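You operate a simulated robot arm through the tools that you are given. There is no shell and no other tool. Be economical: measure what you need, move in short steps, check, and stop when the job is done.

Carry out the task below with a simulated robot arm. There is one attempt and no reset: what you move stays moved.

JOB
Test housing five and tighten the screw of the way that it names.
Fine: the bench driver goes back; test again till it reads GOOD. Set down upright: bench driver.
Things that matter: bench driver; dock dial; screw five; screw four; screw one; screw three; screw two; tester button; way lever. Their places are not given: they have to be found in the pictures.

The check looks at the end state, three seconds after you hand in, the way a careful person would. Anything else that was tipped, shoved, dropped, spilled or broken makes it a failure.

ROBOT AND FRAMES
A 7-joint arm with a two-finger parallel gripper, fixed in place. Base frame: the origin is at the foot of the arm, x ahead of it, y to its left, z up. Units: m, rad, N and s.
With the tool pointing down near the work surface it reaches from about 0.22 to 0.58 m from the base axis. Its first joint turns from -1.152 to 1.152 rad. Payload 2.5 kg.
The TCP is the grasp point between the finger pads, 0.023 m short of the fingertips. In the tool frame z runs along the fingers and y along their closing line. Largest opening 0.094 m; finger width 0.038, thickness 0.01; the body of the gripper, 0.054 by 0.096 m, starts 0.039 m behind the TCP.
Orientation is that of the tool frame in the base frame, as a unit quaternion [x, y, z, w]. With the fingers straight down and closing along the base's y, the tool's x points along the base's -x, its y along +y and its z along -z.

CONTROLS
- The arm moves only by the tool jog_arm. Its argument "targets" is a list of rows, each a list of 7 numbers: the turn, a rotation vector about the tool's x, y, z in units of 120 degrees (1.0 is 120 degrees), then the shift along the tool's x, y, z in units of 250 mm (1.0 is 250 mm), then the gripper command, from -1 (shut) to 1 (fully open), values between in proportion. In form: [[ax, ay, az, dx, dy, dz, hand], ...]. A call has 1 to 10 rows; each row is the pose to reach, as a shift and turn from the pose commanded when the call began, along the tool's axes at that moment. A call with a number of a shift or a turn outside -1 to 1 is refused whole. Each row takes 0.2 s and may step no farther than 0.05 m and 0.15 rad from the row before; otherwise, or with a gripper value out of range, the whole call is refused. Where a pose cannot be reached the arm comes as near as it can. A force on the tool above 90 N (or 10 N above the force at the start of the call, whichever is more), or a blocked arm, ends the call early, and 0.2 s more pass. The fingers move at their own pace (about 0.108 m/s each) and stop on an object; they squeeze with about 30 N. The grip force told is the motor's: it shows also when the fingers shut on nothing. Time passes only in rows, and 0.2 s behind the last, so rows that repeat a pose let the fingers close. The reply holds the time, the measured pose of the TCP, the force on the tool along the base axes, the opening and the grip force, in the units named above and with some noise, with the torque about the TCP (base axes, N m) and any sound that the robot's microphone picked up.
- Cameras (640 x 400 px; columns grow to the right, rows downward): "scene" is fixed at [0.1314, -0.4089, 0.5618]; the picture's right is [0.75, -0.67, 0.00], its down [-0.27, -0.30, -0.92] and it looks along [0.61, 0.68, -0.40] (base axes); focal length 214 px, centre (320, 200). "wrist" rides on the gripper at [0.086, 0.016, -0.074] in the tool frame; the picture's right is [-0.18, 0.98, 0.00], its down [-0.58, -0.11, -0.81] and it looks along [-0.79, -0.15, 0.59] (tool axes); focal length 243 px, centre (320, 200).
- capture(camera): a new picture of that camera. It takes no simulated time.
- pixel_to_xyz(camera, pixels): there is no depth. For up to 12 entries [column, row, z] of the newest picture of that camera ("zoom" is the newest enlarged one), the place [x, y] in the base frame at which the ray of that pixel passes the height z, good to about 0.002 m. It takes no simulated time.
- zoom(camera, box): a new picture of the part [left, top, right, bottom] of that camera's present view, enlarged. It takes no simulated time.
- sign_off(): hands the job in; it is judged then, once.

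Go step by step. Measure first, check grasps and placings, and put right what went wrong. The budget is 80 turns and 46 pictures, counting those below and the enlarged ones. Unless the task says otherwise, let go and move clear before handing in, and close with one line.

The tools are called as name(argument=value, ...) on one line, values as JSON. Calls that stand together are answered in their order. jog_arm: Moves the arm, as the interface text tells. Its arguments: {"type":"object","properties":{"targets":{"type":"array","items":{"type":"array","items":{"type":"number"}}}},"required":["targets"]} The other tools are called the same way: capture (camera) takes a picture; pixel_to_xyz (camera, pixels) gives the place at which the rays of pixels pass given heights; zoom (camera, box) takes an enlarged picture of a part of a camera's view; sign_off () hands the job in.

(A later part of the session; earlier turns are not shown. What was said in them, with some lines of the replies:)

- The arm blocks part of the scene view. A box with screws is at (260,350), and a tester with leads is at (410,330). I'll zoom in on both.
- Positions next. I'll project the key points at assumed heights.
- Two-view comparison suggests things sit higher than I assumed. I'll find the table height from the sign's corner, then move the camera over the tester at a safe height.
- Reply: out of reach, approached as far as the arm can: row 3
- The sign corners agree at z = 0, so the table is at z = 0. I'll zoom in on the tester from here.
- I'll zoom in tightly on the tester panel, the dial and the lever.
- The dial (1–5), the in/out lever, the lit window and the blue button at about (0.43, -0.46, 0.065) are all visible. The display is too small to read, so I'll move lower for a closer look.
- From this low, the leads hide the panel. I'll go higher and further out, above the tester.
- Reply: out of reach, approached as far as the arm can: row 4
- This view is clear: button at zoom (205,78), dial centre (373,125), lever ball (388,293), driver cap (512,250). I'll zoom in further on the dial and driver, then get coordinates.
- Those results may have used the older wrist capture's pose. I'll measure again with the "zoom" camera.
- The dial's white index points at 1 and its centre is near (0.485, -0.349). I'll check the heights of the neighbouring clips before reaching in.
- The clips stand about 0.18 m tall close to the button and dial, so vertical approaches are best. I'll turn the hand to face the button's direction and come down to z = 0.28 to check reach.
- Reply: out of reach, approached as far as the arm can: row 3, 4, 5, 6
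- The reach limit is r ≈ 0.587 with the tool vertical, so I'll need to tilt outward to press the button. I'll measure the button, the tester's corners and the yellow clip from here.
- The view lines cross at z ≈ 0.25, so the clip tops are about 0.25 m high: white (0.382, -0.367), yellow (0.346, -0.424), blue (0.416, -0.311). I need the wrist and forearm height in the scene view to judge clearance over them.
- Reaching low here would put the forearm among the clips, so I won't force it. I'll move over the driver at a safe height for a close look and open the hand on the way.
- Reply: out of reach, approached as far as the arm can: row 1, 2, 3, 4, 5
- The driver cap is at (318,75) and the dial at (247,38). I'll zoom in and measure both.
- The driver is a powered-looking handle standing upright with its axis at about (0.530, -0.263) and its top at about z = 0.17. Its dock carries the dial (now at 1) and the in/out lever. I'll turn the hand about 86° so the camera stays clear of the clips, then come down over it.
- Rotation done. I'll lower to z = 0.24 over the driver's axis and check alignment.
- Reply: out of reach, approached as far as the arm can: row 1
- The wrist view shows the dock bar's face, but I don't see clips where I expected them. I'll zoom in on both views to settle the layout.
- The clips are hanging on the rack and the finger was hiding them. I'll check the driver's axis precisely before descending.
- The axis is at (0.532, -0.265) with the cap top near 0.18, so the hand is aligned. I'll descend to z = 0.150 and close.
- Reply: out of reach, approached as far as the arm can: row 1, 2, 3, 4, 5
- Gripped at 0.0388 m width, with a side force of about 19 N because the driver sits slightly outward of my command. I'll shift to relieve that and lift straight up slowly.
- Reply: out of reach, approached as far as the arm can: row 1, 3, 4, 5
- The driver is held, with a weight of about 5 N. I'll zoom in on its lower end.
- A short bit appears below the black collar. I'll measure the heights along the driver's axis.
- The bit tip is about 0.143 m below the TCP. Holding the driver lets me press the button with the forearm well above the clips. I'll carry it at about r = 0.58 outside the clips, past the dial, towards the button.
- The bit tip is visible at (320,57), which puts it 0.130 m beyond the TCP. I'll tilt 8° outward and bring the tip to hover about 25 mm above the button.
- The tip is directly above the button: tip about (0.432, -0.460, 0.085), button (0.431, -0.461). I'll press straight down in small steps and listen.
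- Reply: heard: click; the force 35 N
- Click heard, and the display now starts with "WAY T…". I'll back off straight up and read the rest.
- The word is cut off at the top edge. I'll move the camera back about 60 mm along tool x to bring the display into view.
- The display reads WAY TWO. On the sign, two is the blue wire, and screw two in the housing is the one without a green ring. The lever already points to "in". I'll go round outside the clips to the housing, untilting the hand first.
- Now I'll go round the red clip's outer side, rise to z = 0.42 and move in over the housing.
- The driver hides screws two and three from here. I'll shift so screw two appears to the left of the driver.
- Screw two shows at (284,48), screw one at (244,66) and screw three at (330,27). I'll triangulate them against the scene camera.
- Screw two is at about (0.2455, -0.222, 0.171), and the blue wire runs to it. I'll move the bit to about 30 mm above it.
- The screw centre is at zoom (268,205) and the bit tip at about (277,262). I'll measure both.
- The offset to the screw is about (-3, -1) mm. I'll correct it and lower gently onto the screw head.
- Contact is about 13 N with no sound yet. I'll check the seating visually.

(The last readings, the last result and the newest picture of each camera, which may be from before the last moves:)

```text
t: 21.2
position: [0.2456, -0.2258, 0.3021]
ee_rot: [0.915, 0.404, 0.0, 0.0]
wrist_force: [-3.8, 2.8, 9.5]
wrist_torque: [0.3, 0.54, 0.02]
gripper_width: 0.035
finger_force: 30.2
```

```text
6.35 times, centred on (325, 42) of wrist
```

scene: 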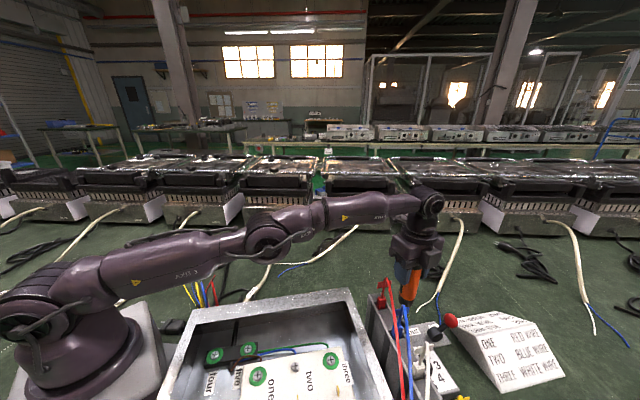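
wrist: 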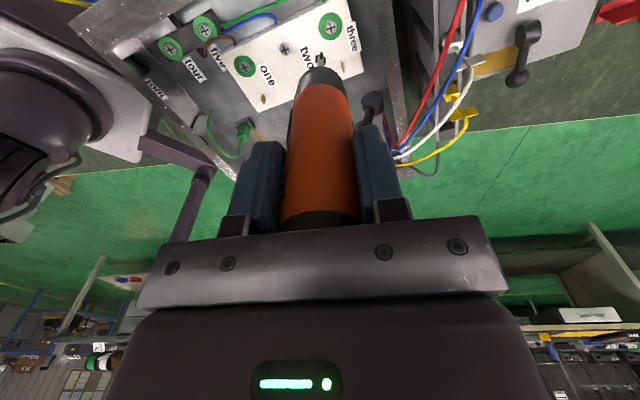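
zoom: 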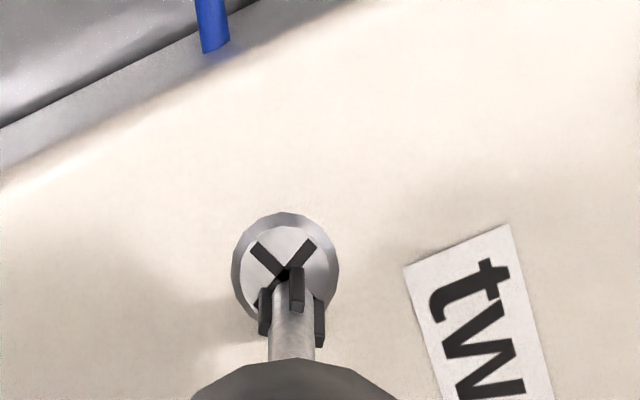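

The screw's cross has turned since contact, so the bit engages and the driver runs under pressure. I'll press slightly more and hold while it runs down.

jog_arm(targets=[[0, 0, 0, 0, 0, 0.006, -1], [0, 0, 0, 0, 0, 0.01, -1], [0, 0, 0, 0, 0, 0.014, -1], [0, 0, 0, 0, 0, 0.016, -1], [0, 0, 0, 0, 0, 0.018, -1], [0, 0, 0, 0, 0, 0.02, -1], [0, 0, 0, 0, 0, 0.02, -1], [0, 0, 0, 0, 0, 0.02, -1], [0, 0, 0, 0, 0, 0.02, -1], [0, 0, 0, 0, 0, 0.02, -1]])

zoom(camera="wrist", box=[275, 10, 375, 73])

```text
t: 23.4
position: [0.245, -0.2251, 0.3004]
ee_rot: [0.915, 0.404, 0.003, 0.003]
wrist_force: [-18.1, 6.2, 79.0]
wrist_torque: [0.71, 2.68, 0.01]
gripper_width: 0.0352
finger_force: 30.2
```

```text
6.35 times, centred on (325, 42) of wrist
```

zoom: 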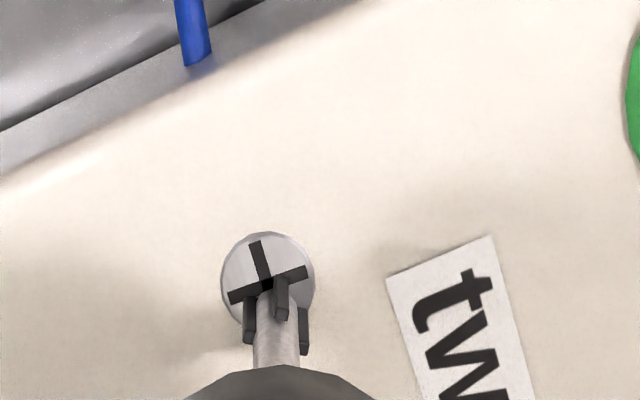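

The cross keeps turning and the head looks lower. I'll ease the 79 N load, hold a little longer, then lift off and look.

jog_arm(targets=[[0, 0, 0, 0, 0, -0.008, -1], [0, 0, 0, 0, 0, -0.01, -1], [0, 0, 0, 0, 0, -0.01, -1], [0, 0, 0, 0, 0, -0.01, -1], [0, 0, 0, 0, 0, -0.01, -1], [0, 0, 0, 0, 0, -0.01, -1], [0, 0, 0, 0, 0, -0.01, -1], [0, 0, 0, 0, 0, -0.01, -1], [0, 0, 0, 0, 0, -0.01, -1], [0, 0, 0, 0, 0, -0.01, -1]])

jog_arm(targets=[[0, 0, 0, 0, 0, -0.05, -1], [0, 0, 0, 0, 0, -0.14, -1], [0, 0, 0, 0, 0, -0.28, -1]])

zoom(camera="wrist", box=[250, 0, 410, 100])

```text
t: 25.6
position: [0.2463, -0.2253, 0.3014]
ee_rot: [0.915, 0.404, 0.002, 0.003]
wrist_force: [-8.7, 6.3, 53.5]
wrist_torque: [0.74, 1.33, -0.03]
gripper_width: 0.0352
finger_force: 30.4
```

```text
t: 26.4
position: [0.2448, -0.2233, 0.3702]
ee_rot: [0.915, 0.403, -0.001, -0.001]
wrist_force: [0.1, 0.3, -5.4]
wrist_torque: [0.0, -0.02, 0.0]
gripper_width: 0.0351
finger_force: 30.0
```

```text
4.00 times, centred on (330, 50) of wrist
```

zoom: 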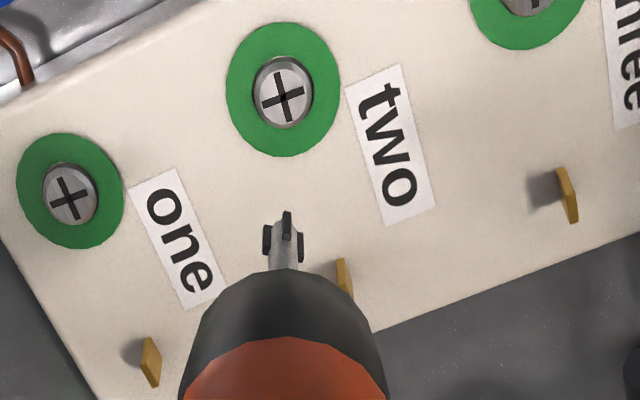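

Screw two now has a green ring like the others, so it's tight. I'll carry the driver back by the same route to retest.

jog_arm(targets=[[0, 0, 0, 0.06, 0.09, -0.15, -1], [0, 0, 0, 0.13, 0.195, -0.2, -1], [0, 0, 0, 0.27, 0.22, -0.2, -1], [0, 0, 0, 0.405, 0.242, -0.2, -1], [0, 0, 0, 0.535, 0.29, -0.2, -1], [0, 0, 0, 0.665, 0.335, -0.2, -1], [0, 0, 0, 0.798, 0.381, -0.2, -1]])

jog_arm(targets=[[0, 0, 0, 0.028, 0.097, 0.12, -1], [0, 0, 0, 0.055, 0.194, 0.24, -1], [0, 0, 0, 0.083, 0.29, 0.36, -1], [0, 0, 0, 0.11, 0.387, 0.48, -1], [0, 0, 0, -0.04, 0.45, 0.5, -1], [0, 0, 0, -0.19, 0.515, 0.52, -1], [0, 0, 0, -0.337, 0.58, 0.54, -1]])

```text
t: 28.0
position: [0.4492, -0.1392, 0.4181]
ee_rot: [0.915, 0.404, 0.0, -0.001]
wrist_force: [-1.0, 1.1, -4.4]
wrist_torque: [0.06, -0.02, 0.0]
gripper_width: 0.035
finger_force: 30.3
```

```text
t: 29.6
position: [0.4991, -0.3018, 0.2833]
ee_rot: [0.915, 0.404, 0.0, 0.0]
wrist_force: [0.7, -0.9, -5.6]
wrist_torque: [0.02, -0.04, -0.02]
gripper_width: 0.0353
finger_force: 29.9
```

Now to the hover point above the button, with the 8° tilt as before.

jog_arm(targets=[[0, 0, 0, -0.13, 0.02, 0, -1], [0, 0, 0, -0.26, 0.04, 0, -1], [0, 0, 0, -0.382, 0.05, 0, -1], [0, 0, 0, -0.51, 0.06, 0.05, -1], [-0.033, -0.0025, 0, -0.58, 0.11, 0.16, -1], [-0.0664, -0.005, 0, -0.645, 0.156, 0.273, -1]])

```text
t: 31.0
position: [0.4195, -0.4473, 0.216]
ee_rot: [0.913, 0.403, 0.024, 0.066]
wrist_force: [0.4, 0.7, -4.7]
wrist_torque: [0.04, 0.0, -0.01]
gripper_width: 0.0349
finger_force: 30.0
```

The pose matches the earlier hover within 2 mm. I'll press again.

jog_arm(targets=[[0, 0, 0, 0, -0.008, 0.06, -1], [0, 0, 0, 0, -0.011, 0.08, -1], [0, 0, 0, 0, -0.014, 0.1, -1], [0, 0, 0, 0, -0.0165, 0.117, -1], [0, 0, 0, 0, -0.0175, 0.126, -1]])

```text
t: 32.2
position: [0.4216, -0.4482, 0.1907]
ee_rot: [0.912, 0.403, 0.025, 0.072]
wrist_force: [-9.7, 8.2, 37.6]
wrist_torque: [0.39, 0.84, -0.06]
gripper_width: 0.035
finger_force: 29.8
heard: click
```

Click heard. I'll back off and move the camera to read the display.

jog_arm(targets=[[0, 0, 0, 0, 0.014, -0.1, -1], [0, 0, 0, 0, 0.02, -0.2, -1], [0, 0, 0, 0.08, -0.04, -0.3, -1], [0, 0, 0, 0.18, -0.04, -0.3, -1], [0, 0, 0, 0.28, -0.04, -0.3, -1]])

zoom(camera="wrist", box=[240, 0, 540, 150])

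```text
t: 33.4
position: [0.4519, -0.3813, 0.2565]
ee_rot: [0.913, 0.403, 0.022, 0.065]
wrist_force: [-0.2, -0.5, -3.5]
wrist_torque: [0.02, -0.01, -0.04]
gripper_width: 0.035
finger_force: 29.8
```

```text
2.13 times, centred on (390, 75) of wrist
```

zoom: 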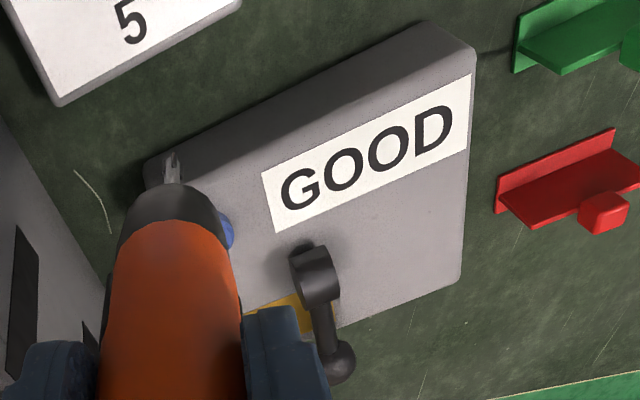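

GOOD. Now the driver goes back to its dock, starting by untilting and moving out past the dial.

jog_arm(targets=[[0.022, 0.0016, 0, 0.12, -0.02, -0.04, -1], [0.044, 0.0033, 0, 0.245, -0.04, -0.08, -1], [0.0664, 0.005, 0, 0.368, -0.061, -0.118, -1]])

```text
t: 34.2
position: [0.4999, -0.2983, 0.2824]
ee_rot: [0.914, 0.405, 0.0, 0.0]
wrist_force: [0.1, 0.5, -3.9]
wrist_torque: [0.02, -0.03, -0.04]
gripper_width: 0.0348
finger_force: 29.7
```

Next, above the dock at z = 0.235, restoring the original yaw.

jog_arm(targets=[[0, 0, -0.06, 0.063, 0.003, 0.05, -1], [0, 0, -0.12, 0.126, 0.007, 0.1, -1], [0, 0, -0.17, 0.189, 0.01, 0.19, -1]])

zoom(camera="wrist", box=[250, 0, 410, 100])

```text
t: 35.0
position: [0.5336, -0.2659, 0.2353]
ee_rot: [0.828, 0.561, 0.001, 0.001]
wrist_force: [-0.1, 0.1, -3.7]
wrist_torque: [0.03, -0.03, 0.01]
gripper_width: 0.0352
finger_force: 29.8
```

```text
4.00 times, centred on (330, 50) of wrist
```

zoom: 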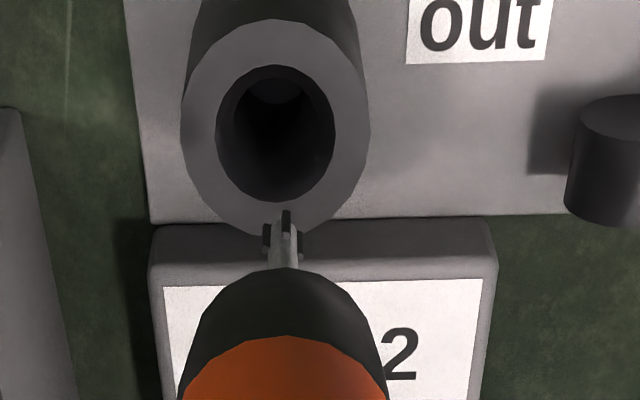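

The cup's hole is at zoom (276,130). I'll measure it at plausible rim heights.

pixel_to_xyz(camera="zoom", pixels=[[276, 128, 0.04], [276, 128, 0.05], [276, 128, 0.055], [276, 128, 0.06], [276, 128, 0.07], [284, 235, 0.105]])

```text
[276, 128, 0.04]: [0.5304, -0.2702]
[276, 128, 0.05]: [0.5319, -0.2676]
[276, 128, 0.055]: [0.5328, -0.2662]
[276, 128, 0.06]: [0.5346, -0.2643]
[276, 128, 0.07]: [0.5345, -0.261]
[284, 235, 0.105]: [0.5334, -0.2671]
```

The bit tip and hole agree within 1–2 mm. I'll lower slowly towards the docked height.

jog_arm(targets=[[0, 0, 0, 0, 0, 0.1, -1], [0, 0, 0, 0, 0, 0.2, -1], [0, 0, 0, 0, 0, 0.25, -1], [0, 0, 0, 0, 0, 0.29, -1], [0, 0, 0, 0, 0, 0.31, -1], [0, 0, 0, 0, 0, 0.325, -1]])

```text
t: 36.4
position: [0.5383, -0.2682, 0.1564]
ee_rot: [0.829, 0.56, -0.001, 0.0]
wrist_force: [-6.1, 2.7, 8.5]
wrist_torque: [0.29, 0.72, -0.01]
gripper_width: 0.035
finger_force: 29.7
out of reach, approached as far as the arm can: row 3, 4, 5, 6
```

Contact is about 13 N at z = 0.156, with a sideways push and a drift about 5 mm outward. I'll lift slightly, move inward 5 mm, and lower again.

jog_arm(targets=[[0, 0, 0, 0, 0, -0.03, -1], [0, 0, 0, 0, -0.02, -0.03, -1], [0, 0, 0, 0, -0.02, -0.01, -1], [0, 0, 0, 0, -0.02, 0.0, -1], [0, 0, 0, 0, -0.02, 0.005, -1]])

zoom(camera="wrist", box=[250, 0, 410, 100])

```text
t: 37.6
position: [0.538, -0.2683, 0.1563]
ee_rot: [0.828, 0.56, -0.001, -0.001]
wrist_force: [-7.7, 5.5, 10.9]
wrist_torque: [0.54, 0.79, -0.05]
gripper_width: 0.0348
finger_force: 29.9
out of reach, approached as far as the arm can: row 2, 3, 4, 5
```

```text
4.00 times, centred on (330, 50) of wrist
```

zoom: 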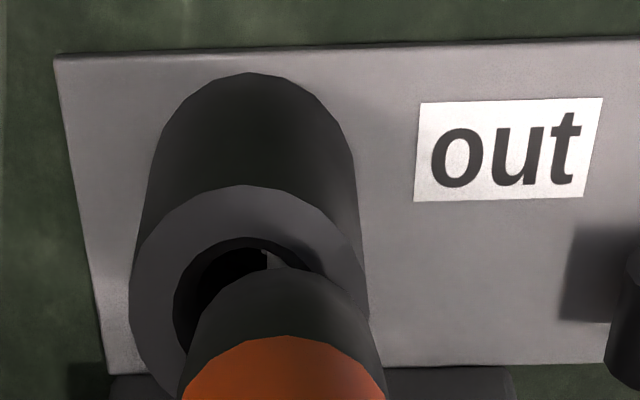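

The view shows the driver sitting off-centre, outward of the hole, and my inward shift had no effect. I'll lift clear and test how inward commands respond in free space.

jog_arm(targets=[[0, 0, 0, 0, 0, -0.08, -1], [0, 0, 0, 0, -0.02, -0.16, -1]])

jog_arm(targets=[[0, 0, 0, 0, -0.02, 0, -1], [0, 0, 0, 0, -0.02, 0, -1]])

```text
t: 38.2
position: [0.5352, -0.2681, 0.1939]
ee_rot: [0.829, 0.56, -0.001, 0.0]
wrist_force: [0.3, 0.8, -3.9]
wrist_torque: [-0.01, 0.0, 0.01]
gripper_width: 0.035
finger_force: 30.4
out of reach, approached as far as the arm can: row 2
```

```text
t: 38.8
position: [0.536, -0.2671, 0.1946]
ee_rot: [0.829, 0.56, -0.001, -0.001]
wrist_force: [1.2, 0.3, -3.9]
wrist_torque: [0.0, 0.01, 0.01]
gripper_width: 0.0351
finger_force: 29.9
out of reach, approached as far as the arm can: row 1, 2
```

The arm is fully stretched and the solver sticks there. I'll pull back a clear 40 mm inward while raising, to re-bend the elbow.

jog_arm(targets=[[0, 0, 0, 0, -0.06, -0.12, -1], [0, 0, 0, 0, -0.14, -0.2, -1], [0, 0, 0, 0, -0.16, -0.2, -1]])

```text
t: 39.6
position: [0.5277, -0.2674, 0.2513]
ee_rot: [0.828, 0.56, 0.0, -0.001]
wrist_force: [0.1, -0.7, -3.0]
wrist_torque: [0.03, -0.02, 0.03]
gripper_width: 0.0351
finger_force: 30.0
out of reach, approached as far as the arm can: row 1, 2, 3
```

It's still stuck on the stretched limit. I'll try a sideways move along tool x plus a small tilt and back to free it.

jog_arm(targets=[[-0.05, 0, 0, 0.08, 0, -0.05, -1], [-0.1, 0, 0, 0.16, -0.04, -0.1, -1], [-0.05, 0, 0, 0.2, -0.04, -0.1, -1], [0, 0, 0, 0.24, -0.04, -0.1, -1]])

```text
t: 40.6
position: [0.5464, -0.2106, 0.2764]
ee_rot: [0.828, 0.56, -0.001, -0.001]
wrist_force: [-0.1, -0.6, -4.3]
wrist_torque: [0.0, -0.03, -0.01]
gripper_width: 0.0348
finger_force: 30.5
out of reach, approached as far as the arm can: row 1, 2, 3, 4
```

Earlier stretched states cleared once a yaw rotation was included, so I'll pull inward with a yaw swing.

jog_arm(targets=[[0, 0, 0.06, 0, -0.1, 0, -1], [0, 0, 0.12, 0, -0.2, 0, -1], [0, 0, 0.17, 0, -0.2, 0, -1], [0, 0, 0.12, 0, -0.2, 0, -1], [0, 0, 0.06, 0, -0.2, 0, -1], [0, 0, 0, 0, -0.2, 0, -1]])

```text
t: 42.0
position: [0.5452, -0.2077, 0.2878]
ee_rot: [0.828, 0.561, -0.001, -0.001]
wrist_force: [-0.5, 0.1, -3.8]
wrist_torque: [-0.03, 0.05, 0.0]
gripper_width: 0.0351
finger_force: 29.7
out of reach, approached as far as the arm can: row 1, 2, 3, 4, 5, 6
```

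Still stuck at the limit. I'll raise well above everything and command a large inward pull.

jog_arm(targets=[[0, 0, 0, 0, 0, -0.18, -1], [0, 0, 0, 0, 0, -0.36, -1], [0, 0, 0, 0, 0, -0.54, -1], [0, 0, 0, 0, -0.15, -0.6, -1], [0, 0, 0, 0, -0.3, -0.6, -1], [0, 0, 0, 0, -0.4, -0.6, -1], [0, 0, 0, 0, -0.4, -0.6, -1]])

```text
t: 43.6
position: [0.4512, -0.171, 0.4378]
ee_rot: [0.829, 0.559, 0.0, 0.0]
wrist_force: [-0.5, -0.8, -4.6]
wrist_torque: [0.01, -0.01, 0.0]
gripper_width: 0.0349
finger_force: 30.1
out of reach, approached as far as the arm can: row 1, 2, 3, 4
```

The arm is bent again, with commands matching measurements. To stay clear of the stretched limit I'll approach the dock with a 3° outward tilt, which gives about 20 mm of margin.

jog_arm(targets=[[0, 0, 0, 0.02, 0.072, 0.14, -1], [0, 0, 0, 0.04, 0.144, 0.28, -1], [-0.0125, -0.001, 0, 0.06, 0.216, 0.42, -1], [-0.0249, -0.002, 0, 0.078, 0.288, 0.552, -1], [-0.0249, -0.002, 0, -0.03, 0.335, 0.65, -1], [-0.0249, -0.002, 0, -0.13, 0.38, 0.76, -1], [-0.0249, -0.002, 0, -0.227, 0.42, 0.872, -1]])

zoom(camera="wrist", box=[250, 0, 410, 100])

```text
t: 45.2
position: [0.5275, -0.263, 0.2191]
ee_rot: [0.829, 0.559, 0.013, 0.022]
wrist_force: [-0.3, 0.2, -4.6]
wrist_torque: [-0.01, 0.0, 0.0]
gripper_width: 0.0351
finger_force: 30.4
```

```text
4.00 times, centred on (330, 50) of wrist
```

zoom: 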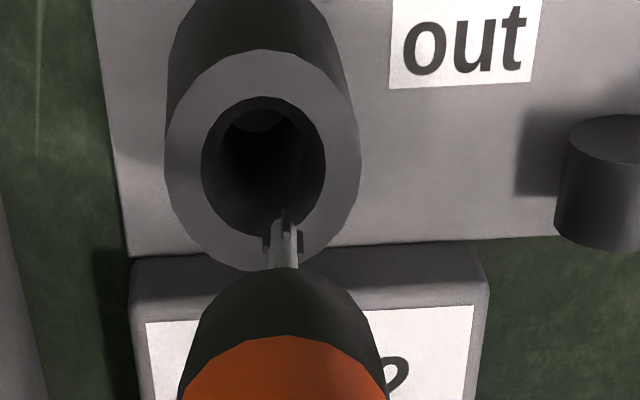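

Not flagged this time. The hole centre is at zoom (264,165), so I'll measure it at several rim heights to triangulate against the earlier view.

pixel_to_xyz(camera="zoom", pixels=[[264, 165, 0.04], [264, 165, 0.05], [264, 165, 0.055], [264, 165, 0.06], [264, 165, 0.07], [264, 165, 0.08], [285, 235, 0.09], [264, 160, 0.06]])

```text
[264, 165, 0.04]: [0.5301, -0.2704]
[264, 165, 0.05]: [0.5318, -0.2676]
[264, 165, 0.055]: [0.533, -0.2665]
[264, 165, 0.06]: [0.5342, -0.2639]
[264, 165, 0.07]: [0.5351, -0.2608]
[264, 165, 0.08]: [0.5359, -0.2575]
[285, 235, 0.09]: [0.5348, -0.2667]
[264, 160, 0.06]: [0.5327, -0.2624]
```

The contact height puts the rim at z ≈ 0.07, so the hole is near (0.5345, -0.262), about 5 mm from where I touched before. I'll correct for that and descend.

jog_arm(targets=[[0, 0, 0, 0.016, 0.004, 0.08, -1], [0, 0, 0, 0.016, -0.001, 0.16, -1], [0, 0, 0, 0.016, -0.004, 0.21, -1], [0, 0, 0, 0.016, -0.005, 0.23, -1], [0, 0, 0, 0.016, -0.006, 0.25, -1], [0, 0, 0, 0.016, -0.007, 0.262, -1]])

```text
t: 46.6
position: [0.5307, -0.2599, 0.1533]
ee_rot: [0.828, 0.56, 0.013, 0.022]
wrist_force: [0.3, 0.3, -4.2]
wrist_torque: [0.04, -0.02, 0.0]
gripper_width: 0.0352
finger_force: 29.8
```

No contact at 0.153, below the earlier contact height, so it's entering the cup. I'll continue gently.

jog_arm(targets=[[0, 0, 0, 0, -0.0008, 0.016, -1], [0, 0, 0, 0, -0.0012, 0.024, -1]])

```text
t: 47.2
position: [0.5301, -0.2605, 0.148]
ee_rot: [0.829, 0.559, 0.014, 0.023]
wrist_force: [0.7, -0.4, -4.1]
wrist_torque: [0.01, 0.01, -0.01]
gripper_width: 0.0349
finger_force: 30.0
```

jog_arm(targets=[[0, 0, 0, 0, -0.0008, 0.016, -1], [0, 0, 0, 0, -0.0016, 0.032, -1]])

```text
t: 47.8
position: [0.5317, -0.2608, 0.1466]
ee_rot: [0.828, 0.559, 0.014, 0.024]
wrist_force: [-24.4, 9.7, 45.4]
wrist_torque: [0.42, 1.77, -0.16]
gripper_width: 0.0349
finger_force: 30.0
```

Contact is firm at 0.147, close to the original docked height of 0.150. I'll ease the load and look before releasing.

jog_arm(targets=[[0, 0, 0, 0, 0.0005, -0.02, -1], [0, 0, 0, 0, 0.0005, -0.02, -1]])

zoom(camera="wrist", box=[250, 0, 410, 100])

```text
t: 48.4
position: [0.5304, -0.2619, 0.1462]
ee_rot: [0.828, 0.559, 0.012, 0.025]
wrist_force: [-4.5, -5.6, 19.4]
wrist_torque: [-0.54, 0.12, -0.1]
gripper_width: 0.0352
finger_force: 30.0
```

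```text
4.00 times, centred on (330, 50) of wrist
```

zoom: 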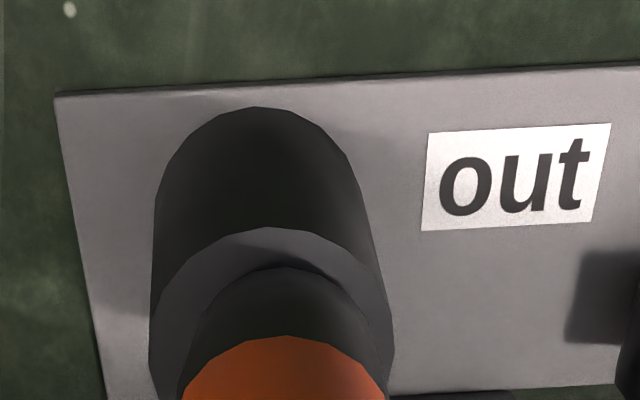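

The collar now sits inside the ring with no hole visible, so it's seated. I'll ease slightly, open, and withdraw straight up.

jog_arm(targets=[[0, 0, 0, 0, 0.0003, -0.006, -1], [0, 0, 0, 0, 0.0003, -0.006, -0.1], [0, 0, 0, 0, 0.0003, -0.006, 0.3], [0, 0, 0, 0, 0.0003, -0.006, 1], [0, 0, 0, 0, 0.0003, -0.006, 1], [0, 0, 0, 0, 0.002, -0.06, 1], [0, 0, 0, 0, 0.004, -0.16, 1], [0, 0, 0, 0, 0.004, -0.3, 1], [0, 0, 0, 0, 0.004, -0.44, 1]])

```text
t: 50.4
position: [0.5248, -0.2584, 0.2551]
ee_rot: [0.828, 0.56, 0.013, 0.022]
wrist_force: [0.5, 0.4, -0.2]
wrist_torque: [0.0, 0.01, 0.0]
gripper_width: 0.0939
finger_force: 0.1
```

The hand is empty. I'll move clear, up and away, then take the final picture of the driver.

jog_arm(targets=[[0, 0, 0, 0.03, -0.06, -0.15, 1], [0, 0, 0, 0.08, -0.12, -0.3, 1], [0, 0, 0, 0.14, -0.19, -0.44, 1], [0, 0, 0, 0.24, -0.28, -0.56, 1], [0, 0, 0, 0.38, -0.34, -0.6, 1], [0, 0, 0, 0.54, -0.38, -0.6, 1]])

zoom(camera="scene", box=[340, 240, 500, 400])

```text
t: 51.8
position: [0.4799, -0.0929, 0.3986]
ee_rot: [0.829, 0.559, 0.012, 0.023]
wrist_force: [0.5, 0.0, 0.4]
wrist_torque: [-0.04, 0.01, 0.0]
gripper_width: 0.094
finger_force: 0.0
```

```text
2.50 times, centred on (420, 320) of scene
```

zoom: 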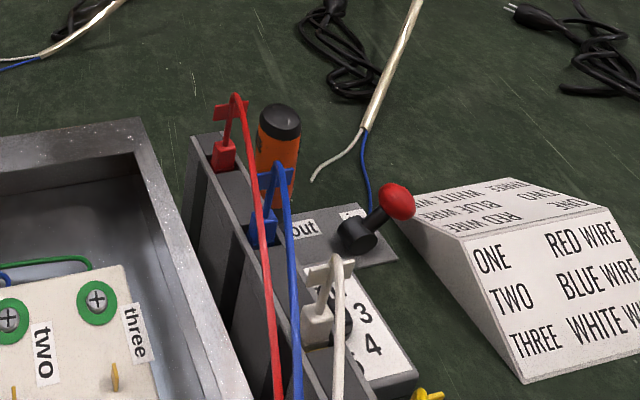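

The driver is upright in its dock at zoom (278,140), screw two has its green ring, and the tester's last reading was GOOD. Clips, lever, dial and sign look the same as before, and the arm is clear. I'm handing in.

sign_off()

```text
The job is handed in.
```

Housing five's test named way two. I tightened screw two, the retest read GOOD, and the bench driver is back upright in its dock. I left the dock dial at 1 and pressed the tester button with the driver's bit.
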